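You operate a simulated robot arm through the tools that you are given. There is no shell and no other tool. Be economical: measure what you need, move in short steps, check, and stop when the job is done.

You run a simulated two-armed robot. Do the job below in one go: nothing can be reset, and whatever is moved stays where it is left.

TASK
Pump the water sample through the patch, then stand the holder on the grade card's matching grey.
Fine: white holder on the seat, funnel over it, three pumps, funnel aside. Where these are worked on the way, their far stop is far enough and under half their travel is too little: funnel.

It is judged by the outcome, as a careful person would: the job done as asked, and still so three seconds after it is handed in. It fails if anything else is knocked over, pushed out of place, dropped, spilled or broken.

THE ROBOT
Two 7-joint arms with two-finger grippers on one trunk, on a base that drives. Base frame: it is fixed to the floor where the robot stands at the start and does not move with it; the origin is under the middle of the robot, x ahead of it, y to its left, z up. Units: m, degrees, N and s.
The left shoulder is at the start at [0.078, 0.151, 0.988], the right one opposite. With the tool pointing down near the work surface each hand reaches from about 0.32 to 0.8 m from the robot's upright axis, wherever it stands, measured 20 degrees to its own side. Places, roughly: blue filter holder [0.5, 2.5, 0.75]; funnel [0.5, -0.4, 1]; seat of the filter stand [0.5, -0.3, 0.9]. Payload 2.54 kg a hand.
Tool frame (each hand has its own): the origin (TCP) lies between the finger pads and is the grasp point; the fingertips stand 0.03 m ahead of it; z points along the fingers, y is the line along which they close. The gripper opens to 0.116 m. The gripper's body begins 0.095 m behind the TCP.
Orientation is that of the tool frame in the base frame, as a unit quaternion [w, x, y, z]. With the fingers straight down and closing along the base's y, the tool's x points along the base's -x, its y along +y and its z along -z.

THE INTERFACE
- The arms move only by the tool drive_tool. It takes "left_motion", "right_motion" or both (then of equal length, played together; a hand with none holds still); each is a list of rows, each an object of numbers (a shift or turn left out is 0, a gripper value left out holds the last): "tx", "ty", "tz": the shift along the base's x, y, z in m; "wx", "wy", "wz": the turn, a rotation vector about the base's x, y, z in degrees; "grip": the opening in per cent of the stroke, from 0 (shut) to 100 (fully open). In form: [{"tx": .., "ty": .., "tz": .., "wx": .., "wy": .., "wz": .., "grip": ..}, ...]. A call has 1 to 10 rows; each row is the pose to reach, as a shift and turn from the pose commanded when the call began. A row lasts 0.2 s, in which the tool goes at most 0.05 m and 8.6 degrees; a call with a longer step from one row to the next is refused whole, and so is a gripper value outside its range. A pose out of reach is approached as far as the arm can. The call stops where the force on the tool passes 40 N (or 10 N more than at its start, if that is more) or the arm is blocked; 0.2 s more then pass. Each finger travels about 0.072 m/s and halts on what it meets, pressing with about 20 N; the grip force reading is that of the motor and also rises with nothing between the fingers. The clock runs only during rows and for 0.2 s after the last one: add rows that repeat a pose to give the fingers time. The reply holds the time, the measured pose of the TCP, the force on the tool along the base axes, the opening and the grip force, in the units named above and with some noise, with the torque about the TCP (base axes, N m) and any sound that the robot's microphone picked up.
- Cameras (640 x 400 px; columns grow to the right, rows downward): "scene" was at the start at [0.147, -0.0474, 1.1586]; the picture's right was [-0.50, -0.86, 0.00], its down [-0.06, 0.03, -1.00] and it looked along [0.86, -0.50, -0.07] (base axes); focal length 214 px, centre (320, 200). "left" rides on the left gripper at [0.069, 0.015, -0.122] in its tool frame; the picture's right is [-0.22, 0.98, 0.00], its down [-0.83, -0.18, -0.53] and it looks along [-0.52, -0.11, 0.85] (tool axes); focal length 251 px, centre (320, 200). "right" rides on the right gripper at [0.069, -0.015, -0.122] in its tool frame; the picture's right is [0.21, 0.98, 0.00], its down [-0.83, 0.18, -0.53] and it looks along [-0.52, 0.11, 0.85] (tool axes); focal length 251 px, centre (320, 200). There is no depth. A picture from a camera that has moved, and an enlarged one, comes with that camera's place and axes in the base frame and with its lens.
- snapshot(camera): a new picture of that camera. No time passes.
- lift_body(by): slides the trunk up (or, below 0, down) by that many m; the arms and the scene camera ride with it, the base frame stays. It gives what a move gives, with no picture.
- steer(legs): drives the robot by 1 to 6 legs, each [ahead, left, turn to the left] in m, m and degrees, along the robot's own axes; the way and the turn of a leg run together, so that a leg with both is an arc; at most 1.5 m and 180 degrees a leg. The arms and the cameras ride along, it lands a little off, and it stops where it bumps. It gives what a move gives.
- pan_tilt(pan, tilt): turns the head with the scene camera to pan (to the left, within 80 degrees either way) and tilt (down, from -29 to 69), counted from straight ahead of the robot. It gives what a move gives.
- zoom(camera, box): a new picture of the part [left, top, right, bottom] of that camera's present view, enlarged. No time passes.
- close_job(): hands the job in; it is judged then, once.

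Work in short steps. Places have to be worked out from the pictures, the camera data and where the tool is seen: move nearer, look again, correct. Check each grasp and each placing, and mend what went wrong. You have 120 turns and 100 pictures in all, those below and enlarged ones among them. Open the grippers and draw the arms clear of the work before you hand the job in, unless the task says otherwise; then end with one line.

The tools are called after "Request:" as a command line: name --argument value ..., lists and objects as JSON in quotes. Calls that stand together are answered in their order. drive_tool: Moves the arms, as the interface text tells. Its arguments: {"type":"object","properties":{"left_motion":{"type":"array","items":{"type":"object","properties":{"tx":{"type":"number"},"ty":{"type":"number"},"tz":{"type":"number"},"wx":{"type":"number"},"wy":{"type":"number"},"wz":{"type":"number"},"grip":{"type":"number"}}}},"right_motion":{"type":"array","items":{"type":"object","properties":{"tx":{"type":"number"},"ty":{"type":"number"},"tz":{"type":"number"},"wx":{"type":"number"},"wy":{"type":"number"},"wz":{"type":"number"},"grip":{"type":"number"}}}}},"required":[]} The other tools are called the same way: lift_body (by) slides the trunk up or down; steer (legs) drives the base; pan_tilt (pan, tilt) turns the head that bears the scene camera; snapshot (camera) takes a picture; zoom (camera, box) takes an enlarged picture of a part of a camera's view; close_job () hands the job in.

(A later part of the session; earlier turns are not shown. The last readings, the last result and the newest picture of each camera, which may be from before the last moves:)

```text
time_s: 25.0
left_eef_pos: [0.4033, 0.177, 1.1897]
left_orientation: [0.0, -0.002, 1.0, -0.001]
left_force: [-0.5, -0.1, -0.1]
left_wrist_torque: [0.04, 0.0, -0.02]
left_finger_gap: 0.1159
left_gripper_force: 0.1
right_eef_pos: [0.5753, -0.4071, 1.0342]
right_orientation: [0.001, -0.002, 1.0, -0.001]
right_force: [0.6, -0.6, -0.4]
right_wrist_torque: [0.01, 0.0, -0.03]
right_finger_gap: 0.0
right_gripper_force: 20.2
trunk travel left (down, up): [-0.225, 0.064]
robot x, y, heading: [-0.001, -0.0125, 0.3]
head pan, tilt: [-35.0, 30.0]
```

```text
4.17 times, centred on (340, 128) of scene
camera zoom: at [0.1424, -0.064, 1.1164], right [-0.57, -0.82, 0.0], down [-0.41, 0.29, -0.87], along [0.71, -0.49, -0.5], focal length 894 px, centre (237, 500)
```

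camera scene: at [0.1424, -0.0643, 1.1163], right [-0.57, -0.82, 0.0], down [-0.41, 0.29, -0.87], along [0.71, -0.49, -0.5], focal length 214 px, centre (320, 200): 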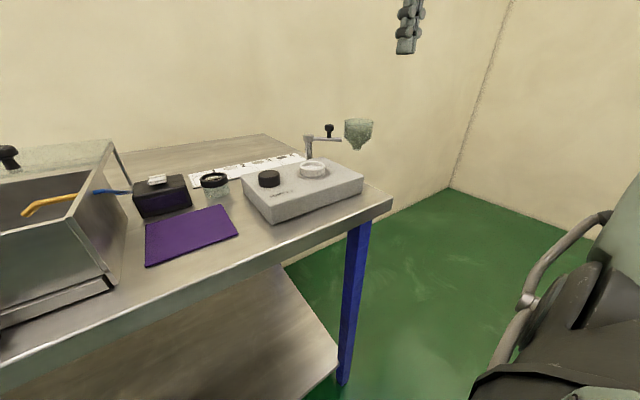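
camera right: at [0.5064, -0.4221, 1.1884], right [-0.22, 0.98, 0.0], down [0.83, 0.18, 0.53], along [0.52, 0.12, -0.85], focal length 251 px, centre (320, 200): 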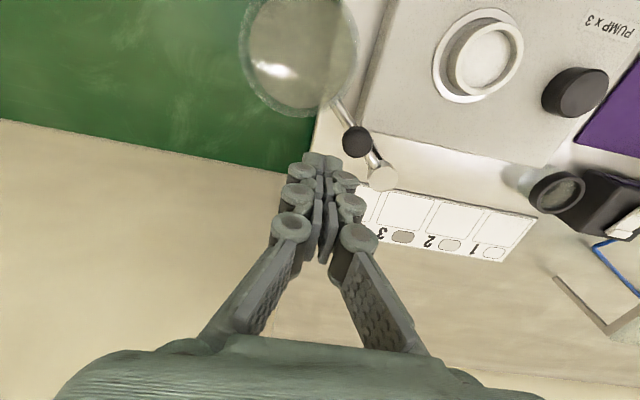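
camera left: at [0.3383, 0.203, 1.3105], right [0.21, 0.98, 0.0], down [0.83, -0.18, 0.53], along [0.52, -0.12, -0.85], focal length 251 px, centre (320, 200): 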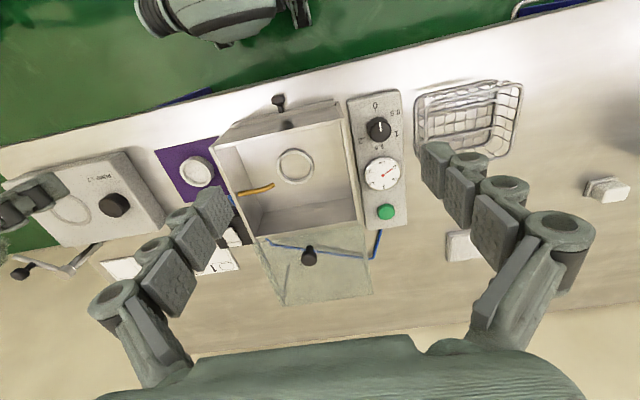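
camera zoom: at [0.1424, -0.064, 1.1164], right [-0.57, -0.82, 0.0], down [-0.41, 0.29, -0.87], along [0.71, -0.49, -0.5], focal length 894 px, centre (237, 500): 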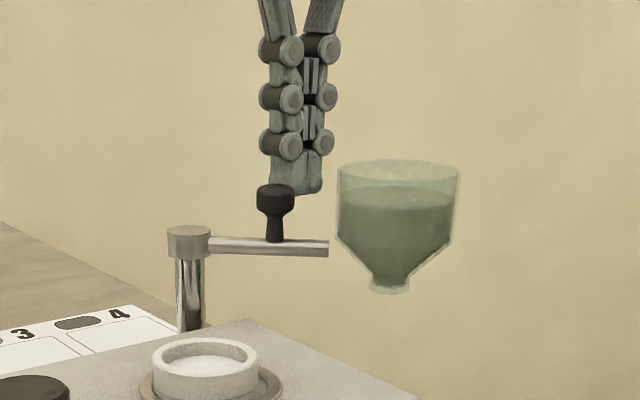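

Lower 3 mm more and begin the arc push.

Request:
drive_tool --right_motion '[{"tz": -0.003}, {"tx": -0.006, "ty": 0.007, "tz": -0.003}, {"tx": -0.013, "ty": 0.014, "tz": -0.003}, {"tx": -0.019, "ty": 0.021, "tz": -0.003}, {"tx": -0.025, "ty": 0.028, "tz": -0.003}, {"tx": -0.029, "ty": 0.035, "tz": -0.003}]'

Request:
zoom --camera "scene" --box '[280, 80, 400, 176]'

Request:
snapshot --camera "right"

```text
time_s: 26.4
left_eef_pos: [0.4054, 0.1778, 1.1903]
left_orientation: [0.0, -0.001, 1.0, -0.001]
left_force: [-0.4, 0.5, -1.1]
left_wrist_torque: [0.0, -0.01, -0.01]
left_finger_gap: 0.116
left_gripper_force: 0.0
right_eef_pos: [0.5468, -0.3719, 1.0325]
right_orientation: [0.001, -0.001, 1.0, 0.0]
right_force: [0.3, 0.2, 0.5]
right_wrist_torque: [-0.02, 0.0, 0.0]
right_finger_gap: 0.0
right_gripper_force: 20.1
trunk travel left (down, up): [-0.225, 0.064]
robot x, y, heading: [0.0003, -0.0118, 0.3]
head pan, tilt: [-35.0, 30.0]
```

```text
4.17 times, centred on (340, 128) of scene
camera zoom: at [0.1424, -0.064, 1.1164], right [-0.57, -0.82, 0.0], down [-0.41, 0.29, -0.87], along [0.71, -0.49, -0.5], focal length 894 px, centre (237, 500)
```

zoom: 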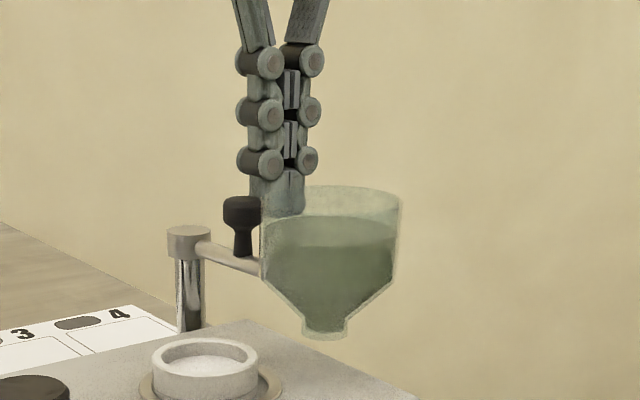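

```text
62 pictures are left
camera right: at [0.4772, -0.3861, 1.1544], right [-0.22, 0.98, 0.0], down [0.83, 0.18, 0.53], along [0.52, 0.12, -0.84], focal length 251 px, centre (320, 200)
```

right: 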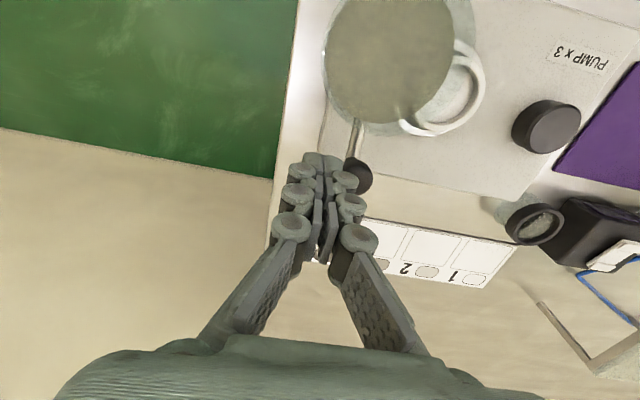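

The funnel swings with the knob. Continue pushing +y to the stop.

Request:
drive_tool --right_motion '[{"ty": 0.008}, {"ty": 0.016}, {"ty": 0.024, "tx": 0.001}, {"ty": 0.031, "tx": 0.002}, {"ty": 0.037, "tx": 0.003}]'

Request:
zoom --camera "scene" --box '[260, 90, 380, 186]'

Request:
snapshot --camera "right"

```text
time_s: 27.6
left_eef_pos: [0.4035, 0.1726, 1.1908]
left_orientation: [0.001, -0.001, 1.0, 0.001]
left_force: [0.3, 0.3, 0.5]
left_wrist_torque: [-0.01, 0.01, -0.02]
left_finger_gap: 0.1161
left_gripper_force: 0.0
right_eef_pos: [0.547, -0.3425, 1.0327]
right_orientation: [0.001, 0.003, 1.0, -0.002]
right_force: [-6.4, -34.3, 7.3]
right_wrist_torque: [-0.52, 0.09, 0.06]
right_finger_gap: 0.0
right_gripper_force: 20.2
trunk travel left (down, up): [-0.225, 0.064]
robot x, y, heading: [0.0015, -0.0113, 0.1]
head pan, tilt: [-35.0, 30.0]
```

```text
4.17 times, centred on (320, 138) of scene
camera zoom: at [0.1412, -0.0681, 1.1165], right [-0.57, -0.82, 0.0], down [-0.41, 0.29, -0.87], along [0.71, -0.49, -0.5], focal length 894 px, centre (320, 458)
```

zoom: 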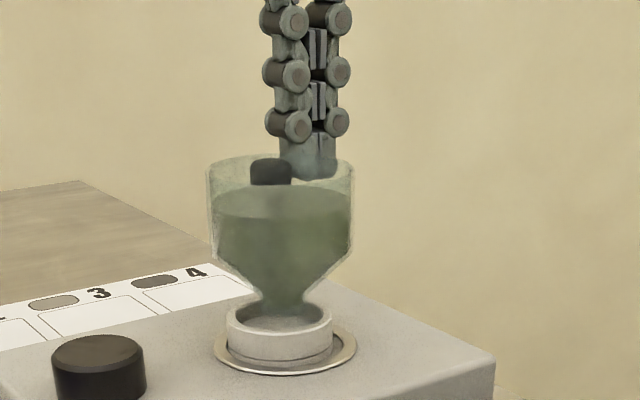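

```text
60 pictures are left
camera right: at [0.4788, -0.357, 1.1549], right [-0.21, 0.98, 0.0], down [0.83, 0.18, 0.53], along [0.52, 0.11, -0.84], focal length 251 px, centre (320, 200)
```

right: 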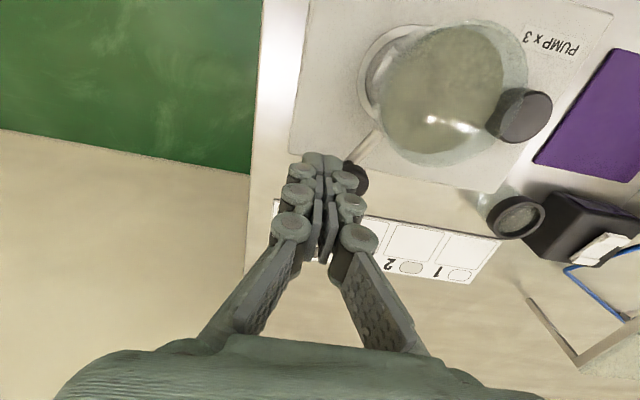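

Hit the far stop (34 N), spout over the holder. Back off, lift and head to above the pump button.

Request:
drive_tool --right_motion '[{"ty": -0.01, "tx": 0.003}, {"ty": -0.025, "tx": 0.006}, {"ty": -0.025, "tx": 0.006, "tz": 0.04}, {"ty": -0.025, "tx": 0.006, "tz": 0.08}, {"ty": -0.025, "tz": 0.12}, {"ty": 0.01, "tz": 0.12, "tx": -0.02}, {"ty": 0.05, "tz": 0.12, "tx": -0.03}, {"ty": 0.09, "tz": 0.12, "tx": -0.045}, {"ty": 0.13, "tz": 0.12, "tx": -0.06}, {"ty": 0.145, "tz": 0.12, "tx": -0.06}]'

Request:
snapshot --camera "right"

Request:
zoom --camera "scene" --box '[220, 90, 380, 200]'

```text
time_s: 29.8
left_eef_pos: [0.4052, 0.1769, 1.1899]
left_orientation: [0.0, -0.002, 1.0, -0.001]
left_force: [-0.2, 0.5, -0.2]
left_wrist_torque: [0.02, 0.0, -0.01]
left_finger_gap: 0.116
left_gripper_force: 0.1
right_eef_pos: [0.4851, -0.1918, 1.1493]
right_orientation: [0.001, -0.001, 1.0, 0.001]
right_force: [0.6, 1.1, 0.3]
right_wrist_torque: [0.05, 0.01, -0.03]
right_finger_gap: 0.0
right_gripper_force: 19.6
right hand out of reach, approached as far as the arm can: row 10
trunk travel left (down, up): [-0.225, 0.064]
robot x, y, heading: [-0.002, -0.0129, 0.0]
head pan, tilt: [-35.0, 30.0]
```

```text
59 pictures are left
camera right: at [0.4155, -0.2077, 1.2713], right [-0.21, 0.98, 0.0], down [0.82, 0.18, 0.54], along [0.52, 0.12, -0.84], focal length 251 px, centre (320, 200)
```

right: 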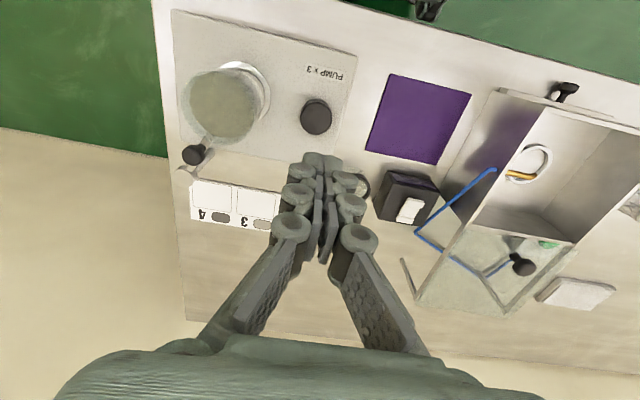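

```text
3.64 times, centred on (300, 145) of scene
camera zoom: at [0.1424, -0.0641, 1.1164], right [-0.57, -0.82, 0.0], down [-0.41, 0.29, -0.87], along [0.71, -0.49, -0.5], focal length 780 px, centre (393, 400)
```

zoom: 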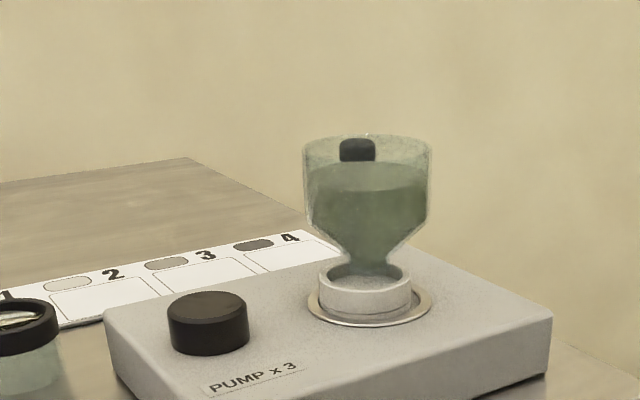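

Button at ≈ (0.487,-0.194), top ≈ 0.965. Descend to just above it (tips at ~0.98).

Request:
drive_tool --right_motion '[{"tx": 0.002, "ty": -0.002, "tz": -0.045}, {"tx": 0.002, "ty": -0.002, "tz": -0.09}, {"tx": 0.002, "ty": -0.002, "tz": -0.13}, {"tx": 0.002, "ty": -0.002, "tz": -0.14}]'

Request:
zoom --camera "scene" --box '[220, 90, 380, 200]'

Request:
snapshot --camera "right"

```text
time_s: 30.8
left_eef_pos: [0.4052, 0.1771, 1.19]
left_orientation: [0.0, -0.001, 1.0, -0.001]
left_force: [-0.1, -0.4, 0.2]
left_wrist_torque: [0.0, 0.0, -0.03]
left_finger_gap: 0.116
left_gripper_force: 0.0
right_eef_pos: [0.4896, -0.1952, 1.0084]
right_orientation: [0.001, -0.001, 1.0, 0.001]
right_force: [0.0, -0.5, 0.2]
right_wrist_torque: [0.0, 0.04, -0.01]
right_finger_gap: 0.0001
right_gripper_force: 20.0
trunk travel left (down, up): [-0.225, 0.064]
robot x, y, heading: [0.0014, -0.0127, 0.1]
head pan, tilt: [-35.0, 30.0]
```

```text
3.64 times, centred on (300, 145) of scene
camera zoom: at [0.1424, -0.0641, 1.1164], right [-0.57, -0.82, 0.0], down [-0.41, 0.29, -0.87], along [0.71, -0.49, -0.5], focal length 780 px, centre (393, 400)
```

zoom: 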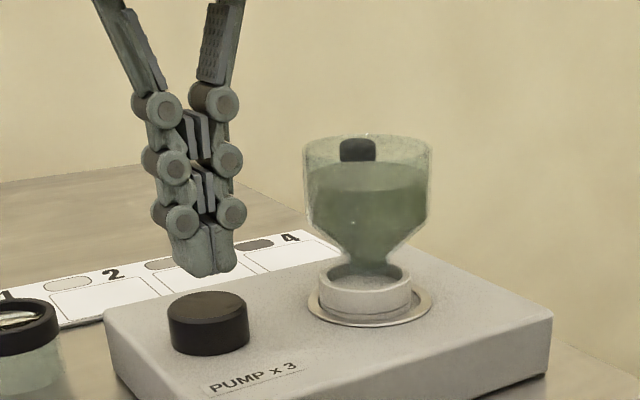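

```text
56 pictures are left
camera right: at [0.4202, -0.2092, 1.1301], right [-0.22, 0.98, 0.0], down [0.83, 0.18, 0.53], along [0.52, 0.12, -0.84], focal length 251 px, centre (320, 200)
```

right: 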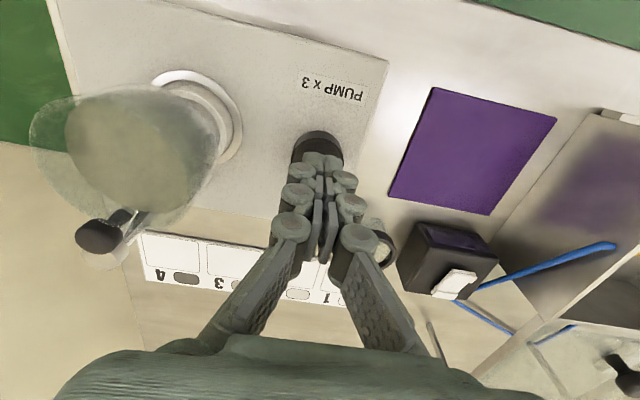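

Aligned. Press down in small steps to find the button's travel.

Request:
drive_tool --right_motion '[{"tx": -0.003, "tz": -0.006}, {"tx": -0.003, "tz": -0.01}, {"tx": -0.003, "tz": -0.014}, {"tx": -0.003, "tz": -0.018}, {"tx": -0.003, "tz": -0.022}, {"tx": -0.003, "tz": -0.026}]'

Request:
zoom --camera "scene" --box '[220, 90, 380, 200]'

```text
time_s: 32.2
left_eef_pos: [0.4052, 0.1774, 1.19]
left_orientation: [0.0, -0.002, 1.0, 0.0]
left_force: [-0.9, 0.3, -0.3]
left_wrist_torque: [0.03, -0.02, 0.01]
left_finger_gap: 0.1162
left_gripper_force: 0.1
right_eef_pos: [0.4864, -0.1933, 0.9822]
right_orientation: [0.001, 0.0, 1.0, 0.0]
right_force: [0.7, -0.4, 2.3]
right_wrist_torque: [0.01, -0.03, -0.04]
right_finger_gap: 0.0062
right_gripper_force: 28.9
trunk travel left (down, up): [-0.225, 0.064]
robot x, y, heading: [0.0005, -0.01, 0.3]
head pan, tilt: [-35.0, 30.0]
```

```text
3.64 times, centred on (300, 145) of scene
camera zoom: at [0.1423, -0.0641, 1.1164], right [-0.57, -0.82, 0.0], down [-0.41, 0.29, -0.87], along [0.71, -0.49, -0.5], focal length 780 px, centre (393, 400)
```

zoom: 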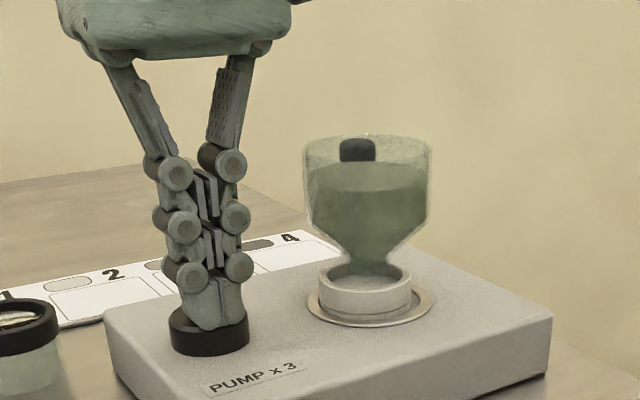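

Contact made (2.3 N). Press further to the stop.

Request:
drive_tool --right_motion '[{"tz": -0.003}, {"tz": -0.006}, {"tz": -0.009}, {"tz": -0.012}, {"tz": -0.015}]'

Request:
zoom --camera "scene" --box '[220, 90, 380, 200]'

```text
time_s: 33.4
left_eef_pos: [0.4042, 0.1781, 1.1916]
left_orientation: [0.001, -0.001, 1.0, -0.001]
left_force: [0.1, -0.3, -0.2]
left_wrist_torque: [-0.03, 0.01, -0.02]
left_finger_gap: 0.1159
left_gripper_force: 0.2
right_eef_pos: [0.4852, -0.1936, 0.9705]
right_orientation: [0.005, -0.001, 1.0, 0.0]
right_force: [6.5, -1.8, 28.0]
right_wrist_torque: [-0.04, -0.13, -0.12]
right_finger_gap: 0.0061
right_gripper_force: 29.1
trunk travel left (down, up): [-0.225, 0.064]
robot x, y, heading: [0.0022, -0.0128, 0.6]
head pan, tilt: [-35.0, 30.0]
heard: click
```

```text
3.64 times, centred on (300, 145) of scene
camera zoom: at [0.1412, -0.0633, 1.117], right [-0.57, -0.82, 0.0], down [-0.41, 0.28, -0.87], along [0.71, -0.5, -0.5], focal length 780 px, centre (393, 400)
```

zoom: 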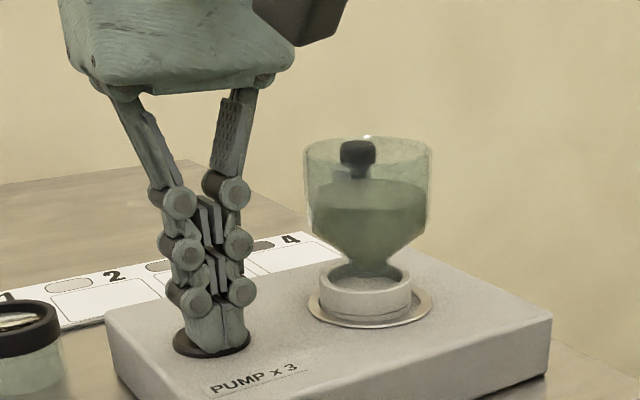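

First pump clicked and the water level dropped. Release fully, then press again.

Request:
drive_tool --right_motion '[{"tz": 0.015}, {"tz": 0.035}, {"tz": 0.04}, {"tz": 0.04}]'

Request:
drive_tool --right_motion '[{"tz": -0.015}, {"tz": -0.022}, {"tz": -0.028}, {"tz": -0.033}, {"tz": -0.037}, {"tz": -0.041}, {"tz": -0.044}]'

Request:
zoom --camera "scene" --box '[220, 90, 380, 200]'

```text
time_s: 34.4
left_eef_pos: [0.4035, 0.1782, 1.1905]
left_orientation: [0.0, -0.002, 1.0, -0.001]
left_force: [-0.4, -0.1, 0.4]
left_wrist_torque: [-0.01, -0.02, 0.01]
left_finger_gap: 0.1158
left_gripper_force: 0.0
right_eef_pos: [0.486, -0.1951, 1.0058]
right_orientation: [0.0, -0.001, 1.0, 0.0]
right_force: [-0.6, 0.3, -0.8]
right_wrist_torque: [-0.01, -0.01, -0.01]
right_finger_gap: 0.0
right_gripper_force: 28.1
trunk travel left (down, up): [-0.225, 0.064]
robot x, y, heading: [0.006, -0.0116, 0.2]
head pan, tilt: [-35.0, 30.0]
```

```text
time_s: 36.1
left_eef_pos: [0.4023, 0.178, 1.191]
left_orientation: [0.002, -0.001, 1.0, 0.0]
left_force: [-0.4, -0.1, -0.4]
left_wrist_torque: [0.01, -0.06, 0.0]
left_finger_gap: 0.1162
left_gripper_force: 0.1
right_eef_pos: [0.4875, -0.1949, 0.9719]
right_orientation: [0.01, 0.0, 1.0, 0.002]
right_force: [-4.0, -2.5, 24.8]
right_wrist_torque: [-0.03, 0.16, -0.01]
right_finger_gap: 0.006
right_gripper_force: 29.0
trunk travel left (down, up): [-0.225, 0.064]
robot x, y, heading: [0.0004, -0.0077, 0.3]
head pan, tilt: [-35.0, 30.0]
heard: click
stopped in row 7 (right hand): the force on the tool passed its limit at 41 N (the readings are from after the stop); the commanded pose is now the measured one
```

```text
3.64 times, centred on (300, 145) of scene
camera zoom: at [0.1394, -0.064, 1.1171], right [-0.57, -0.82, 0.0], down [-0.41, 0.29, -0.87], along [0.71, -0.5, -0.5], focal length 780 px, centre (393, 400)
```

zoom: 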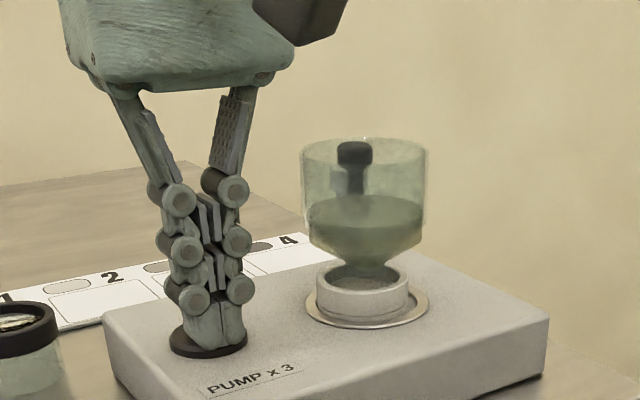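

Second click. Release and do the third pump, a bit less deep.

Request:
drive_tool --right_motion '[{"tz": 0.015}, {"tz": 0.032}, {"tz": 0.035}, {"tz": 0.035}]'

Request:
drive_tool --right_motion '[{"tz": -0.015}, {"tz": -0.021}, {"tz": -0.026}, {"tz": -0.03}, {"tz": -0.033}, {"tz": -0.036}, {"tz": -0.038}]'

Request:
zoom --camera "scene" --box '[220, 90, 380, 200]'

```text
time_s: 37.1
left_eef_pos: [0.4046, 0.1783, 1.1894]
left_orientation: [0.0, -0.002, 1.0, 0.0]
left_force: [0.3, 0.2, -0.5]
left_wrist_torque: [0.01, -0.03, 0.03]
left_finger_gap: 0.1161
left_gripper_force: 0.1
right_eef_pos: [0.488, -0.1947, 1.0011]
right_orientation: [0.004, 0.001, 1.0, 0.002]
right_force: [0.4, 0.1, -0.3]
right_wrist_torque: [0.03, 0.0, -0.01]
right_finger_gap: 0.0004
right_gripper_force: 29.0
trunk travel left (down, up): [-0.225, 0.064]
robot x, y, heading: [0.003, -0.0095, 0.1]
head pan, tilt: [-35.0, 30.0]
```

```text
time_s: 38.7
left_eef_pos: [0.4021, 0.1766, 1.1917]
left_orientation: [0.001, 0.0, 1.0, -0.001]
left_force: [-0.2, 0.1, 0.6]
left_wrist_torque: [0.01, -0.01, 0.03]
left_finger_gap: 0.116
left_gripper_force: 0.1
right_eef_pos: [0.4875, -0.1952, 0.972]
right_orientation: [0.013, 0.001, 1.0, 0.002]
right_force: [-3.6, -3.7, 23.7]
right_wrist_torque: [-0.1, 0.23, 0.02]
right_finger_gap: 0.006
right_gripper_force: 28.8
trunk travel left (down, up): [-0.225, 0.064]
robot x, y, heading: [0.0024, -0.0098, 0.1]
head pan, tilt: [-35.0, 30.0]
heard: click
stopped in row 7 (right hand): the force on the tool passed its limit at 41 N (the readings are from after the stop); the commanded pose is now the measured one
```

```text
3.64 times, centred on (300, 145) of scene
camera zoom: at [0.1397, -0.0641, 1.1169], right [-0.57, -0.82, 0.0], down [-0.41, 0.29, -0.87], along [0.71, -0.5, -0.5], focal length 780 px, centre (393, 400)
```

zoom: 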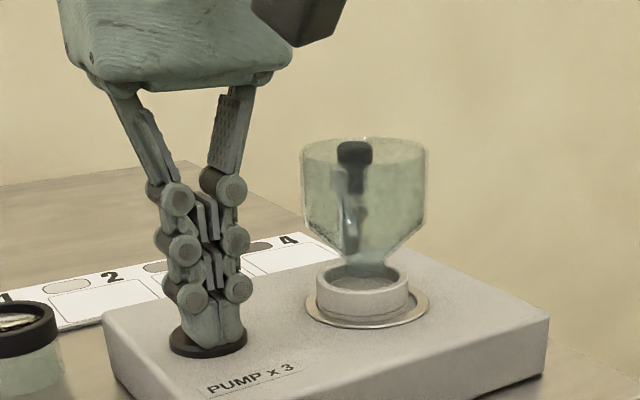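

Three clicks and the funnel is empty. Lift and move above a spot on the +y side of the knob.

Request:
drive_tool --right_motion '[{"tz": 0.03}, {"tz": 0.075}, {"tz": 0.12}, {"tz": 0.15}, {"tz": 0.15, "tx": 0.03, "ty": -0.035}, {"tz": 0.15, "tx": 0.06, "ty": -0.07}, {"tz": 0.15, "tx": 0.077, "ty": -0.097}, {"tz": 0.11, "tx": 0.077, "ty": -0.097}, {"tz": 0.1, "tx": 0.077, "ty": -0.097}]'

Request:
snapshot --camera "right"

Request:
zoom --camera "scene" --box '[250, 80, 390, 190]'

```text
time_s: 40.7
left_eef_pos: [0.4051, 0.1764, 1.1898]
left_orientation: [0.0, -0.001, 1.0, -0.002]
left_force: [-0.4, 0.3, 0.6]
left_wrist_torque: [0.02, -0.03, 0.0]
left_finger_gap: 0.1158
left_gripper_force: 0.0
right_eef_pos: [0.5654, -0.2897, 1.0667]
right_orientation: [0.009, 0.0, 1.0, 0.002]
right_force: [-1.1, -0.2, -0.1]
right_wrist_torque: [-0.06, -0.02, 0.01]
right_finger_gap: 0.0002
right_gripper_force: 28.8
trunk travel left (down, up): [-0.225, 0.064]
robot x, y, heading: [-0.0013, -0.0094, 0.0]
head pan, tilt: [-35.0, 30.0]
```

```text
51 pictures are left
camera right: at [0.4946, -0.3056, 1.1879], right [-0.21, 0.98, 0.0], down [0.82, 0.18, 0.55], along [0.54, 0.12, -0.84], focal length 251 px, centre (320, 200)
```

right: 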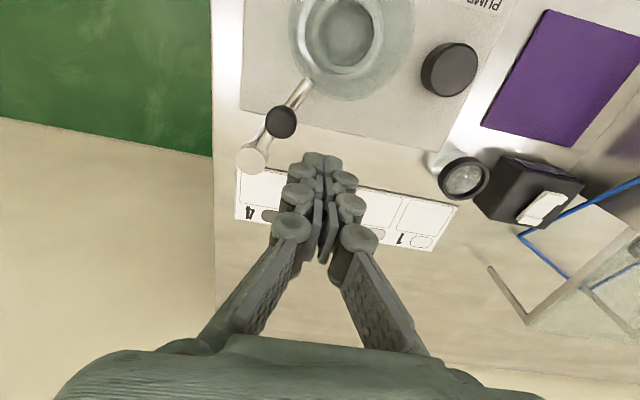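

```text
3.64 times, centred on (320, 135) of scene
camera zoom: at [0.1425, -0.0643, 1.1164], right [-0.57, -0.82, 0.0], down [-0.41, 0.29, -0.87], along [0.71, -0.5, -0.5], focal length 780 px, centre (320, 436)
```

zoom: 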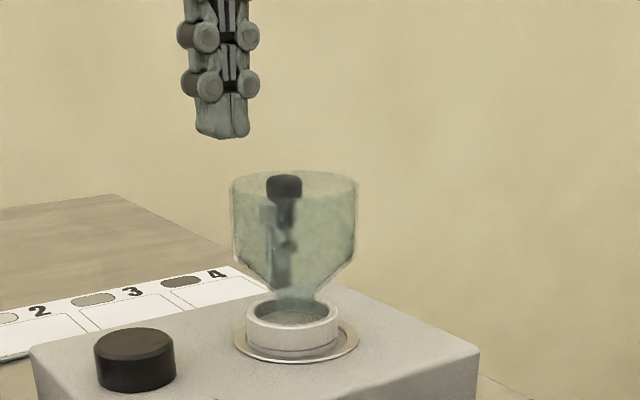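

Knob at (0.547,-0.320). Descend behind it and sweep the arm back.

Request:
drive_tool --right_motion '[{"tz": -0.018}, {"tz": -0.035}, {"tx": -0.005, "ty": -0.009, "tz": -0.035}, {"tx": -0.012, "ty": -0.02, "tz": -0.035}, {"tx": -0.02, "ty": -0.03, "tz": -0.035}, {"tx": -0.024, "ty": -0.039, "tz": -0.035}, {"tx": -0.026, "ty": -0.047, "tz": -0.035}, {"tx": -0.027, "ty": -0.055, "tz": -0.035}]'

Request:
snapshot --camera "right"

Request:
zoom --camera "scene" --box '[260, 80, 400, 190]'

```text
time_s: 42.5
left_eef_pos: [0.4054, 0.1777, 1.1889]
left_orientation: [0.0, -0.002, 1.0, 0.0]
left_force: [-0.3, 0.6, 0.2]
left_wrist_torque: [0.01, 0.02, 0.01]
left_finger_gap: 0.116
left_gripper_force: 0.1
right_eef_pos: [0.5384, -0.3476, 1.033]
right_orientation: [0.009, 0.001, 1.0, 0.001]
right_force: [-0.2, -0.7, 0.0]
right_wrist_torque: [-0.02, -0.01, 0.01]
right_finger_gap: 0.0001
right_gripper_force: 28.4
trunk travel left (down, up): [-0.225, 0.064]
robot x, y, heading: [-0.0006, -0.0123, 0.2]
head pan, tilt: [-35.0, 30.0]
```

```text
49 pictures are left
camera right: at [0.4681, -0.3628, 1.1534], right [-0.21, 0.98, 0.0], down [0.82, 0.18, 0.55], along [0.54, 0.12, -0.84], focal length 251 px, centre (320, 200)
```

right: 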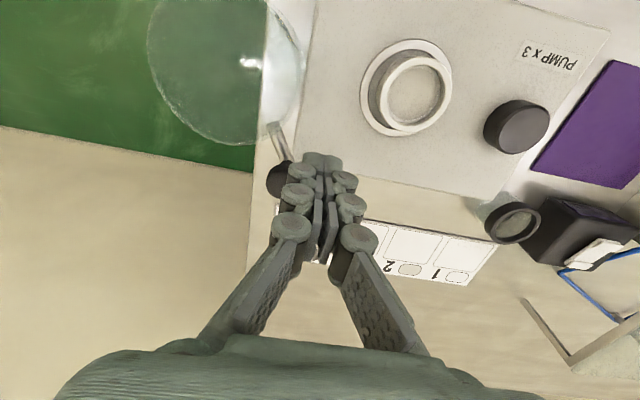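

```text
3.64 times, centred on (330, 135) of scene
camera zoom: at [0.1425, -0.0645, 1.1163], right [-0.57, -0.82, 0.0], down [-0.41, 0.29, -0.87], along [0.71, -0.5, -0.5], focal length 780 px, centre (284, 436)
```

zoom: 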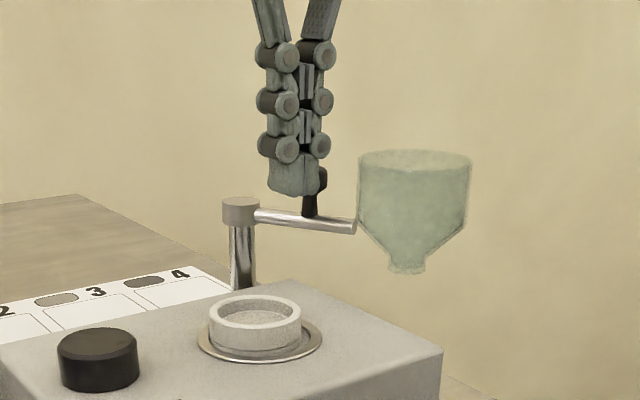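

Past half; continue to the original stop.

Request:
drive_tool --right_motion '[{"tx": 0.001, "ty": -0.007}, {"tx": 0.004, "ty": -0.014}, {"tx": 0.008, "ty": -0.021}, {"tx": 0.013, "ty": -0.028}]'

Request:
zoom --camera "scene" --box '[260, 80, 400, 190]'

```text
time_s: 43.4
left_eef_pos: [0.4044, 0.1801, 1.1919]
left_orientation: [0.001, -0.002, 1.0, -0.001]
left_force: [-0.4, 0.6, -0.2]
left_wrist_torque: [0.03, 0.02, -0.02]
left_finger_gap: 0.1163
left_gripper_force: 0.0
right_eef_pos: [0.5446, -0.364, 1.0336]
right_orientation: [0.001, -0.007, 1.0, 0.007]
right_force: [-9.1, 9.8, 4.6]
right_wrist_torque: [0.2, 0.13, 0.04]
right_finger_gap: 0.0
right_gripper_force: 28.5
trunk travel left (down, up): [-0.225, 0.064]
robot x, y, heading: [-0.0031, -0.0105, 0.3]
head pan, tilt: [-35.0, 30.0]
stopped in row 4 (right hand): the force on the tool passed its limit at 47 N (the readings are from after the stop); the commanded pose is now the measured one
```

```text
3.64 times, centred on (330, 135) of scene
camera zoom: at [0.1409, -0.0631, 1.1168], right [-0.57, -0.82, 0.0], down [-0.41, 0.29, -0.87], along [0.71, -0.5, -0.5], focal length 780 px, centre (284, 436)
```

zoom: 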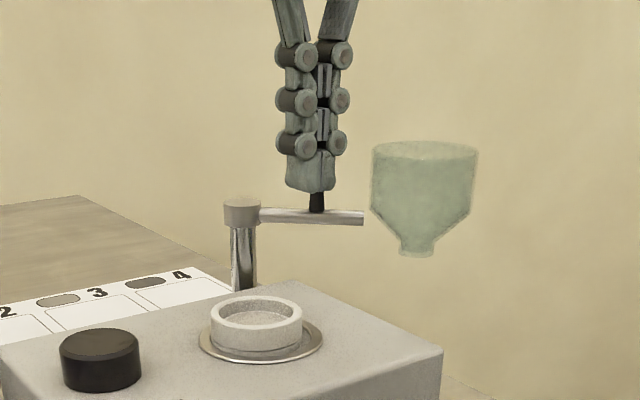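

Funnel at its aside stop. Back away, lift, open and move over the seat to view the patch.

Request:
drive_tool --right_motion '[{"ty": 0.012, "tx": -0.003}, {"ty": 0.025, "tx": -0.003}, {"ty": 0.025, "tx": -0.003, "tz": 0.04}, {"ty": 0.03, "tx": -0.01, "tz": 0.08, "grip": 40}, {"ty": 0.045, "tx": -0.03, "tz": 0.1, "grip": 70}, {"ty": 0.06, "tx": -0.06, "tz": 0.1, "grip": 70}, {"ty": 0.074, "tx": -0.09, "tz": 0.1, "grip": 70}, {"ty": 0.074, "tx": -0.09, "tz": 0.1, "grip": 70}]'

Request:
snapshot --camera "right"

Request:
zoom --camera "scene" --box '[180, 120, 370, 230]'

```text
time_s: 45.2
left_eef_pos: [0.4046, 0.178, 1.1908]
left_orientation: [0.001, -0.002, 1.0, -0.001]
left_force: [0.1, 0.5, -0.2]
left_wrist_torque: [0.02, -0.01, 0.0]
left_finger_gap: 0.116
left_gripper_force: 0.1
right_eef_pos: [0.4554, -0.2938, 1.1294]
right_orientation: [0.0, -0.006, 1.0, 0.006]
right_force: [0.1, 0.5, -0.1]
right_wrist_torque: [0.0, -0.01, -0.02]
right_finger_gap: 0.0814
right_gripper_force: 0.0
trunk travel left (down, up): [-0.225, 0.064]
robot x, y, heading: [-0.0034, -0.0089, 0.1]
head pan, tilt: [-35.0, 30.0]
```

```text
46 pictures are left
camera right: at [0.3863, -0.3123, 1.2522], right [-0.22, 0.97, 0.01], down [0.82, 0.18, 0.54], along [0.52, 0.13, -0.84], focal length 251 px, centre (320, 200)
```

right: 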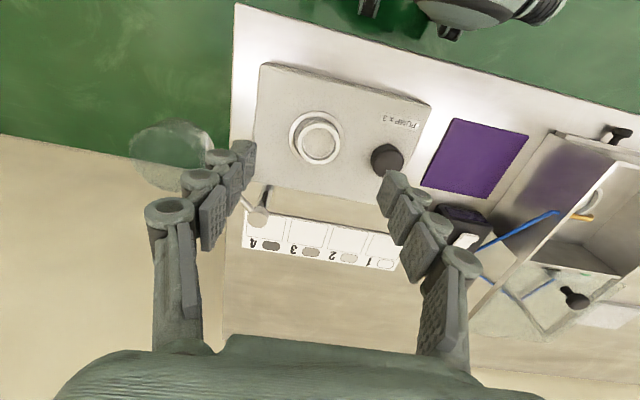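

```text
3.37 times, centred on (275, 175) of scene
camera zoom: at [0.1424, -0.0638, 1.1163], right [-0.57, -0.82, 0.0], down [-0.41, 0.29, -0.87], along [0.71, -0.49, -0.5], focal length 722 px, centre (472, 284)
```

zoom: 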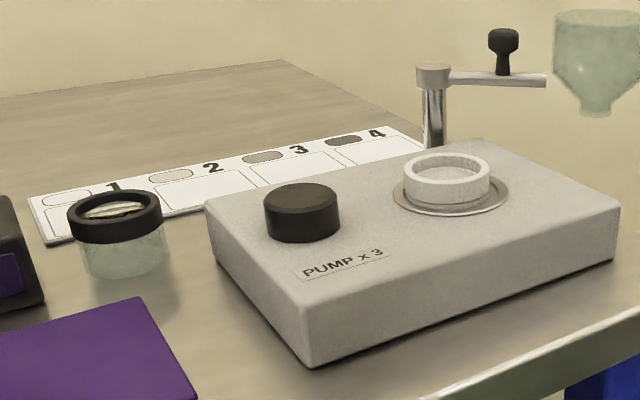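

Compare the patch with the card greys in one enlarged view.

Request:
zoom --camera "right" --box '[240, 95, 410, 275]'

Request:
zoom --camera "right" --box '[285, 105, 350, 170]'

Request:
zoom --camera "right" --box '[240, 205, 400, 275]'

```text
2.22 times, centred on (325, 185) of right
camera zoom: at [0.3863, -0.3123, 1.2522], right [-0.22, 0.97, 0.01], down [0.82, 0.18, 0.54], along [0.52, 0.13, -0.84], focal length 559 px, centre (309, 233)
```

zoom: 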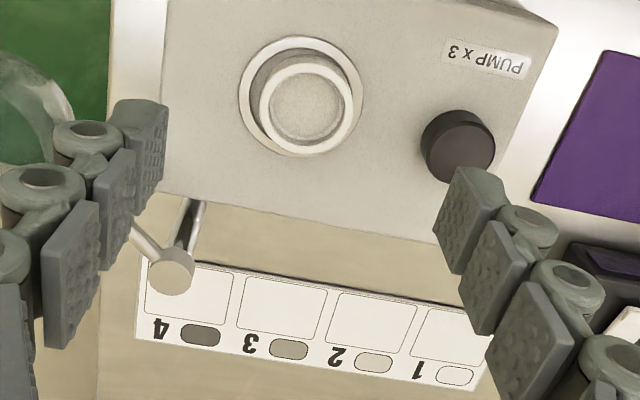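

```text
6.15 times, centred on (318, 138) of right
camera zoom: at [0.3863, -0.3123, 1.2522], right [-0.22, 0.97, 0.01], down [0.82, 0.18, 0.54], along [0.52, 0.13, -0.84], focal length 1547 px, centre (335, 585)
```

zoom: 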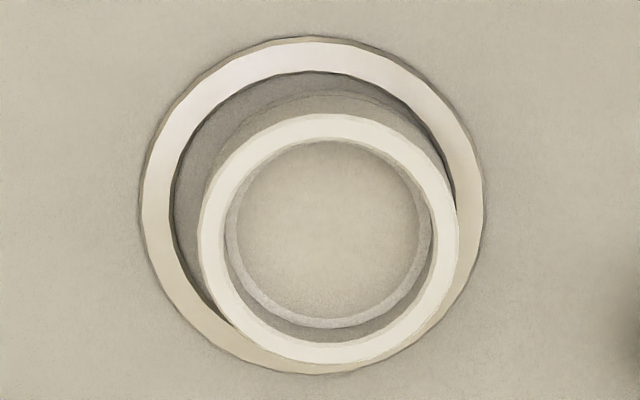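

```text
4.00 times, centred on (320, 240) of right
camera zoom: at [0.3863, -0.3123, 1.2522], right [-0.22, 0.97, 0.01], down [0.82, 0.18, 0.54], along [0.52, 0.13, -0.84], focal length 1006 px, centre (320, 40)
```

zoom: 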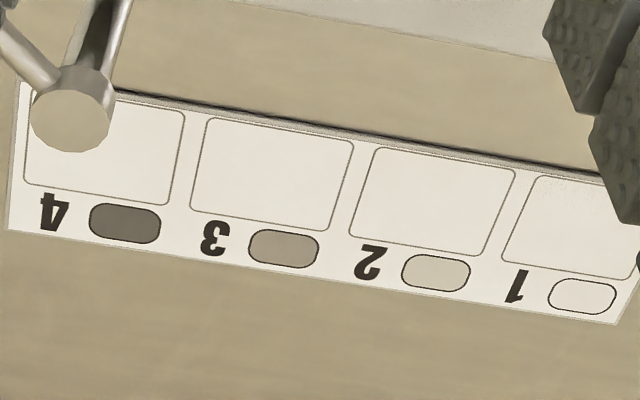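

Patch is now a light grey, seemingly like 2; I'll verify close up later. Regrasp the holder at (0.488,-0.287).

Request:
drive_tool --right_motion '[{"tx": 0.0165, "ty": 0.0035, "tz": -0.02}, {"tx": 0.0325, "ty": 0.0068, "tz": -0.05}, {"tx": 0.0325, "ty": 0.0068, "tz": -0.09}, {"tx": 0.0325, "ty": 0.0068, "tz": -0.12}, {"tx": 0.0325, "ty": 0.0068, "tz": -0.145}, {"tx": 0.0325, "ty": 0.0068, "tz": -0.155}, {"tx": 0.0325, "ty": 0.0068, "tz": -0.155}]'

Request:
zoom --camera "scene" --box '[260, 100, 360, 180]'

Request:
snapshot --camera "right"

```text
time_s: 46.8
left_eef_pos: [0.4055, 0.1778, 1.1899]
left_orientation: [0.0, -0.001, 1.0, 0.0]
left_force: [0.1, -0.2, 0.1]
left_wrist_torque: [0.0, -0.01, 0.01]
left_finger_gap: 0.1159
left_gripper_force: 0.1
right_eef_pos: [0.4886, -0.2856, 0.9745]
right_orientation: [0.001, -0.004, 1.0, 0.006]
right_force: [0.7, 0.3, 0.0]
right_wrist_torque: [0.03, 0.02, -0.03]
right_finger_gap: 0.0811
right_gripper_force: 0.1
trunk travel left (down, up): [-0.225, 0.064]
robot x, y, heading: [0.0009, -0.0057, 0.3]
head pan, tilt: [-35.0, 30.0]
```

```text
5.00 times, centred on (310, 140) of scene
camera zoom: at [0.1422, -0.0638, 1.1164], right [-0.57, -0.82, 0.0], down [-0.41, 0.29, -0.87], along [0.71, -0.49, -0.5], focal length 1072 px, centre (370, 500)
```

zoom: 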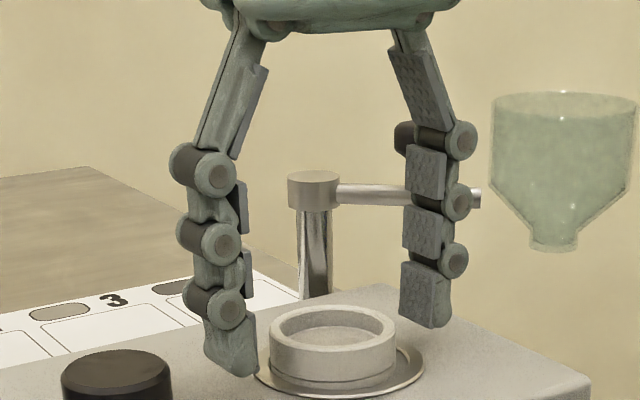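

```text
40 pictures are left
camera right: at [0.4197, -0.303, 1.0974], right [-0.22, 0.97, 0.01], down [0.82, 0.18, 0.54], along [0.52, 0.13, -0.84], focal length 251 px, centre (320, 200)
```

right: 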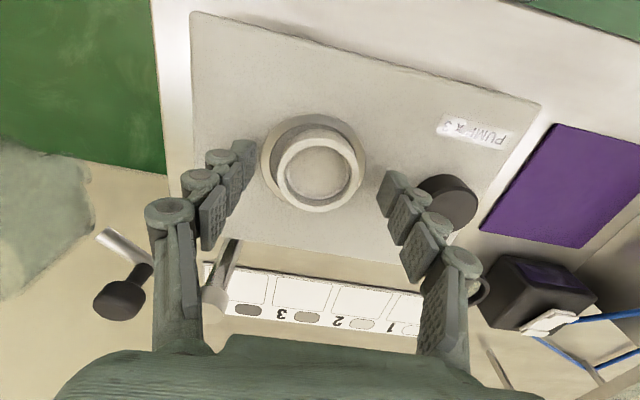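

Straddled correctly. Close and lift.

Request:
drive_tool --right_motion '[{"tz": -0.001, "ty": -0.001, "grip": 50}, {"tz": -0.001, "ty": -0.001, "grip": 40}, {"tz": -0.001, "ty": -0.001, "grip": 25}, {"tz": -0.001, "ty": -0.001, "grip": 25}, {"tz": -0.001, "ty": -0.001, "grip": 25}]'

Request:
drive_tool --right_motion '[{"tz": 0.02}, {"tz": 0.06}, {"tz": 0.1}, {"tz": 0.12}]'

Request:
snapshot --camera "right"

```text
time_s: 48.0
left_eef_pos: [0.4047, 0.1778, 1.1898]
left_orientation: [0.001, -0.002, 1.0, -0.001]
left_force: [0.1, 0.7, 0.5]
left_wrist_torque: [0.01, -0.01, 0.01]
left_finger_gap: 0.116
left_gripper_force: 0.1
right_eef_pos: [0.4902, -0.2871, 0.9746]
right_orientation: [0.0, -0.006, 1.0, 0.006]
right_force: [0.1, 0.3, 0.5]
right_wrist_torque: [0.03, 0.05, 0.01]
right_finger_gap: 0.0504
right_gripper_force: 19.6
trunk travel left (down, up): [-0.225, 0.064]
robot x, y, heading: [-0.0025, -0.0124, 0.3]
head pan, tilt: [-35.0, 30.0]
```

```text
time_s: 49.0
left_eef_pos: [0.4056, 0.1783, 1.1899]
left_orientation: [0.0, -0.002, 1.0, -0.001]
left_force: [0.2, -0.9, 0.4]
left_wrist_torque: [0.04, 0.0, 0.01]
left_finger_gap: 0.1163
left_gripper_force: 0.1
right_eef_pos: [0.4872, -0.287, 1.0956]
right_orientation: [0.0, -0.006, 1.0, 0.006]
right_force: [0.5, 0.0, -0.5]
right_wrist_torque: [-0.01, 0.0, 0.0]
right_finger_gap: 0.0505
right_gripper_force: 19.7
trunk travel left (down, up): [-0.225, 0.064]
robot x, y, heading: [-0.0015, -0.0088, 0.3]
head pan, tilt: [-35.0, 30.0]
```

```text
39 pictures are left
camera right: at [0.4184, -0.3039, 1.2178], right [-0.22, 0.97, 0.01], down [0.82, 0.18, 0.54], along [0.52, 0.13, -0.84], focal length 251 px, centre (320, 200)
```

right: 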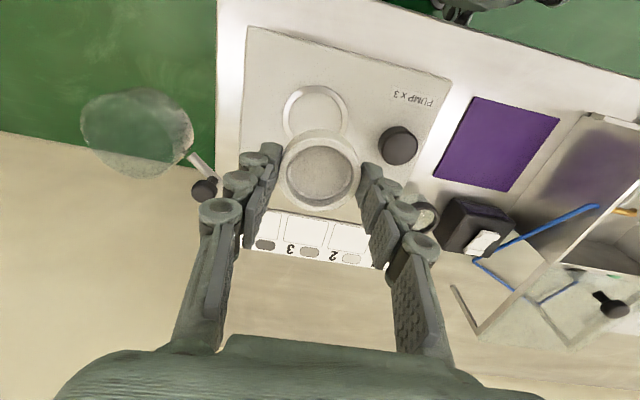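

Held. Compare tones: patch vs swatches, enlarged.

Request:
zoom --camera "right" --box '[240, 120, 400, 280]'

Request:
zoom --camera "right" --box '[290, 155, 345, 205]'

Request:
zoom --camera "right" --box '[295, 230, 365, 275]'

```text
2.50 times, centred on (320, 200) of right
camera zoom: at [0.4184, -0.3039, 1.2178], right [-0.22, 0.97, 0.01], down [0.82, 0.18, 0.54], along [0.52, 0.13, -0.84], focal length 629 px, centre (320, 200)
```

zoom: 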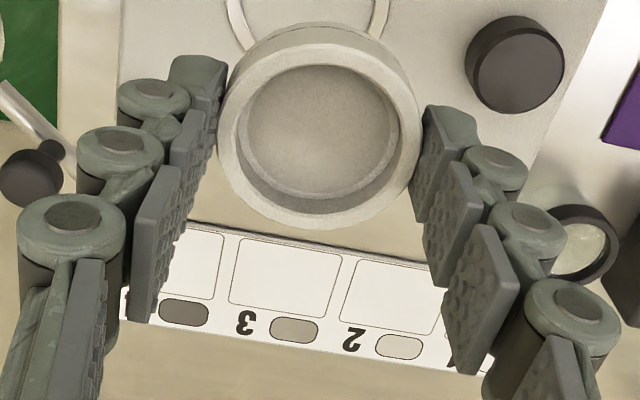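

```text
8.00 times, centred on (318, 180) of right
camera zoom: at [0.4184, -0.3039, 1.2178], right [-0.22, 0.97, 0.01], down [0.82, 0.18, 0.54], along [0.52, 0.13, -0.84], focal length 2012 px, centre (340, 360)
```

zoom: 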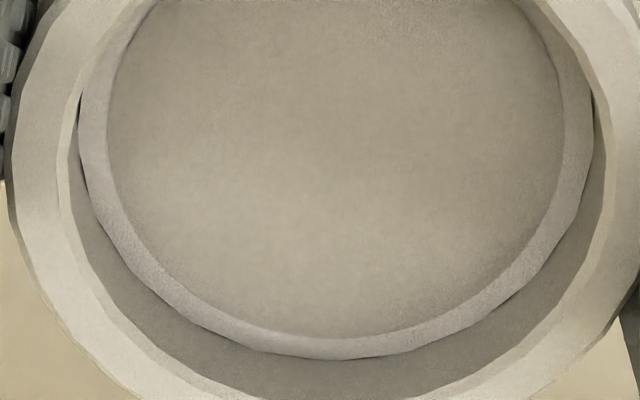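

```text
8.89 times, centred on (330, 252) of right
camera zoom: at [0.4184, -0.3039, 1.2178], right [-0.22, 0.97, 0.01], down [0.82, 0.18, 0.54], along [0.52, 0.13, -0.84], focal length 2235 px, centre (231, -267)
```

zoom: 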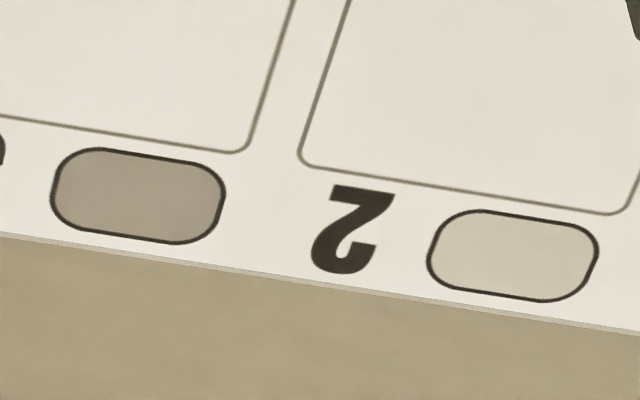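

Patch/rim brightness ratio matches swatch 2 (3 is clearly darker). Square 2 centre ≈ (0.678,-0.188). Carry the holder there at height, then lower part way.

Request:
drive_tool --right_motion '[{"tx": 0.038, "ty": 0.018}, {"tx": 0.078, "ty": 0.038}, {"tx": 0.118, "ty": 0.059}, {"tx": 0.158, "ty": 0.08}, {"tx": 0.194, "ty": 0.099}, {"tx": 0.194, "ty": 0.099, "tz": -0.04}, {"tx": 0.194, "ty": 0.099, "tz": -0.08}, {"tx": 0.194, "ty": 0.099, "tz": -0.1}, {"tx": 0.194, "ty": 0.099, "tz": -0.1}]'

Request:
snapshot --camera "right"

Request:
zoom --camera "scene" --box '[180, 110, 320, 200]'

```text
time_s: 51.0
left_eef_pos: [0.407, 0.1787, 1.1893]
left_orientation: [-0.001, -0.003, 1.0, -0.001]
left_force: [0.0, 0.0, -0.1]
left_wrist_torque: [0.04, 0.06, 0.0]
left_finger_gap: 0.116
left_gripper_force: 0.0
right_eef_pos: [0.6341, -0.2233, 0.9711]
right_orientation: [0.0, -0.005, 1.0, 0.008]
right_force: [0.1, -0.2, 1.1]
right_wrist_torque: [0.04, 0.01, 0.01]
right_finger_gap: 0.0504
right_gripper_force: 20.3
right hand out of reach, approached as far as the arm can: row 3, 4, 5, 6, 7, 8, 9
trunk travel left (down, up): [-0.225, 0.064]
robot x, y, heading: [-0.0014, -0.0108, -0.0]
head pan, tilt: [-35.0, 30.0]
```

```text
35 pictures are left
camera right: at [0.5656, -0.2406, 1.0933], right [-0.22, 0.97, 0.01], down [0.82, 0.18, 0.54], along [0.52, 0.13, -0.84], focal length 251 px, centre (320, 200)
```

right: 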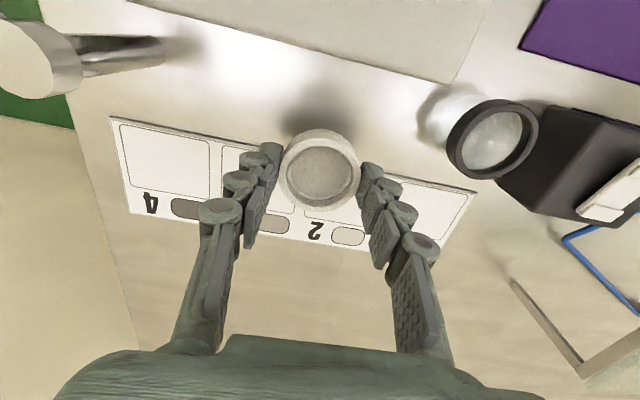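

```text
4.44 times, centred on (250, 155) of scene
camera zoom: at [0.1435, -0.0639, 1.1161], right [-0.57, -0.82, 0.0], down [-0.41, 0.29, -0.87], along [0.71, -0.49, -0.5], focal length 953 px, centre (631, 400)
```

zoom: 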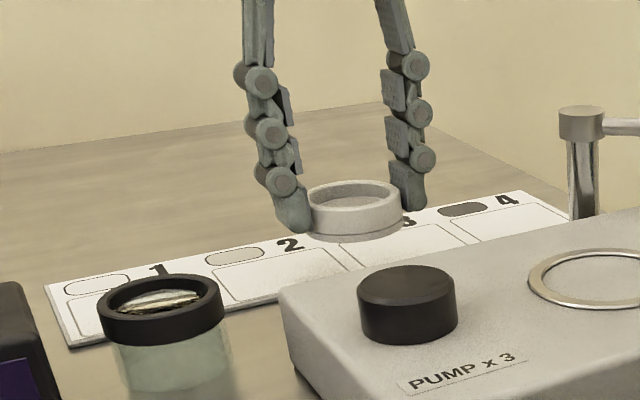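

Out of reach from here; raise, then shift the base left 0.12 m and slightly ahead.

Request:
drive_tool --right_motion '[{"tz": 0.04, "tx": -0.01}, {"tz": 0.08, "tx": -0.04}, {"tz": 0.12, "tx": -0.06, "ty": -0.02}, {"tz": 0.13, "tx": -0.08, "ty": -0.05}]'

Request:
steer --legs '[[0.0, 0.12, 0], [0.04, 0, 0]]'

```text
time_s: 52.0
left_eef_pos: [0.4049, 0.178, 1.1904]
left_orientation: [0.001, -0.001, 1.0, 0.0]
left_force: [0.5, -0.4, 0.6]
left_wrist_torque: [-0.01, 0.05, -0.03]
left_finger_gap: 0.1158
left_gripper_force: 0.0
right_eef_pos: [0.5556, -0.2717, 1.1045]
right_orientation: [0.0, -0.005, 1.0, 0.006]
right_force: [-0.3, 0.1, -0.2]
right_wrist_torque: [-0.03, 0.03, 0.03]
right_finger_gap: 0.0503
right_gripper_force: 20.1
right hand out of reach, approached as far as the arm can: row 1
trunk travel left (down, up): [-0.225, 0.064]
robot x, y, heading: [0.001, -0.0115, 0.2]
head pan, tilt: [-35.0, 30.0]
```

```text
time_s: 54.3
left_eef_pos: [0.4467, 0.2972, 1.1883]
left_orientation: [-0.001, -0.002, 1.0, -0.001]
left_force: [-0.4, -0.3, 1.1]
left_wrist_torque: [0.02, 0.08, 0.0]
left_finger_gap: 0.1161
left_gripper_force: 0.1
right_eef_pos: [0.5969, -0.1514, 1.1035]
right_orientation: [-0.001, -0.006, 1.0, 0.005]
right_force: [0.1, -0.6, 0.1]
right_wrist_torque: [-0.01, 0.03, -0.01]
right_finger_gap: 0.0505
right_gripper_force: 20.1
trunk travel left (down, up): [-0.225, 0.064]
robot x, y, heading: [0.0418, 0.1063, -0.2]
head pan, tilt: [-35.0, 30.0]
```

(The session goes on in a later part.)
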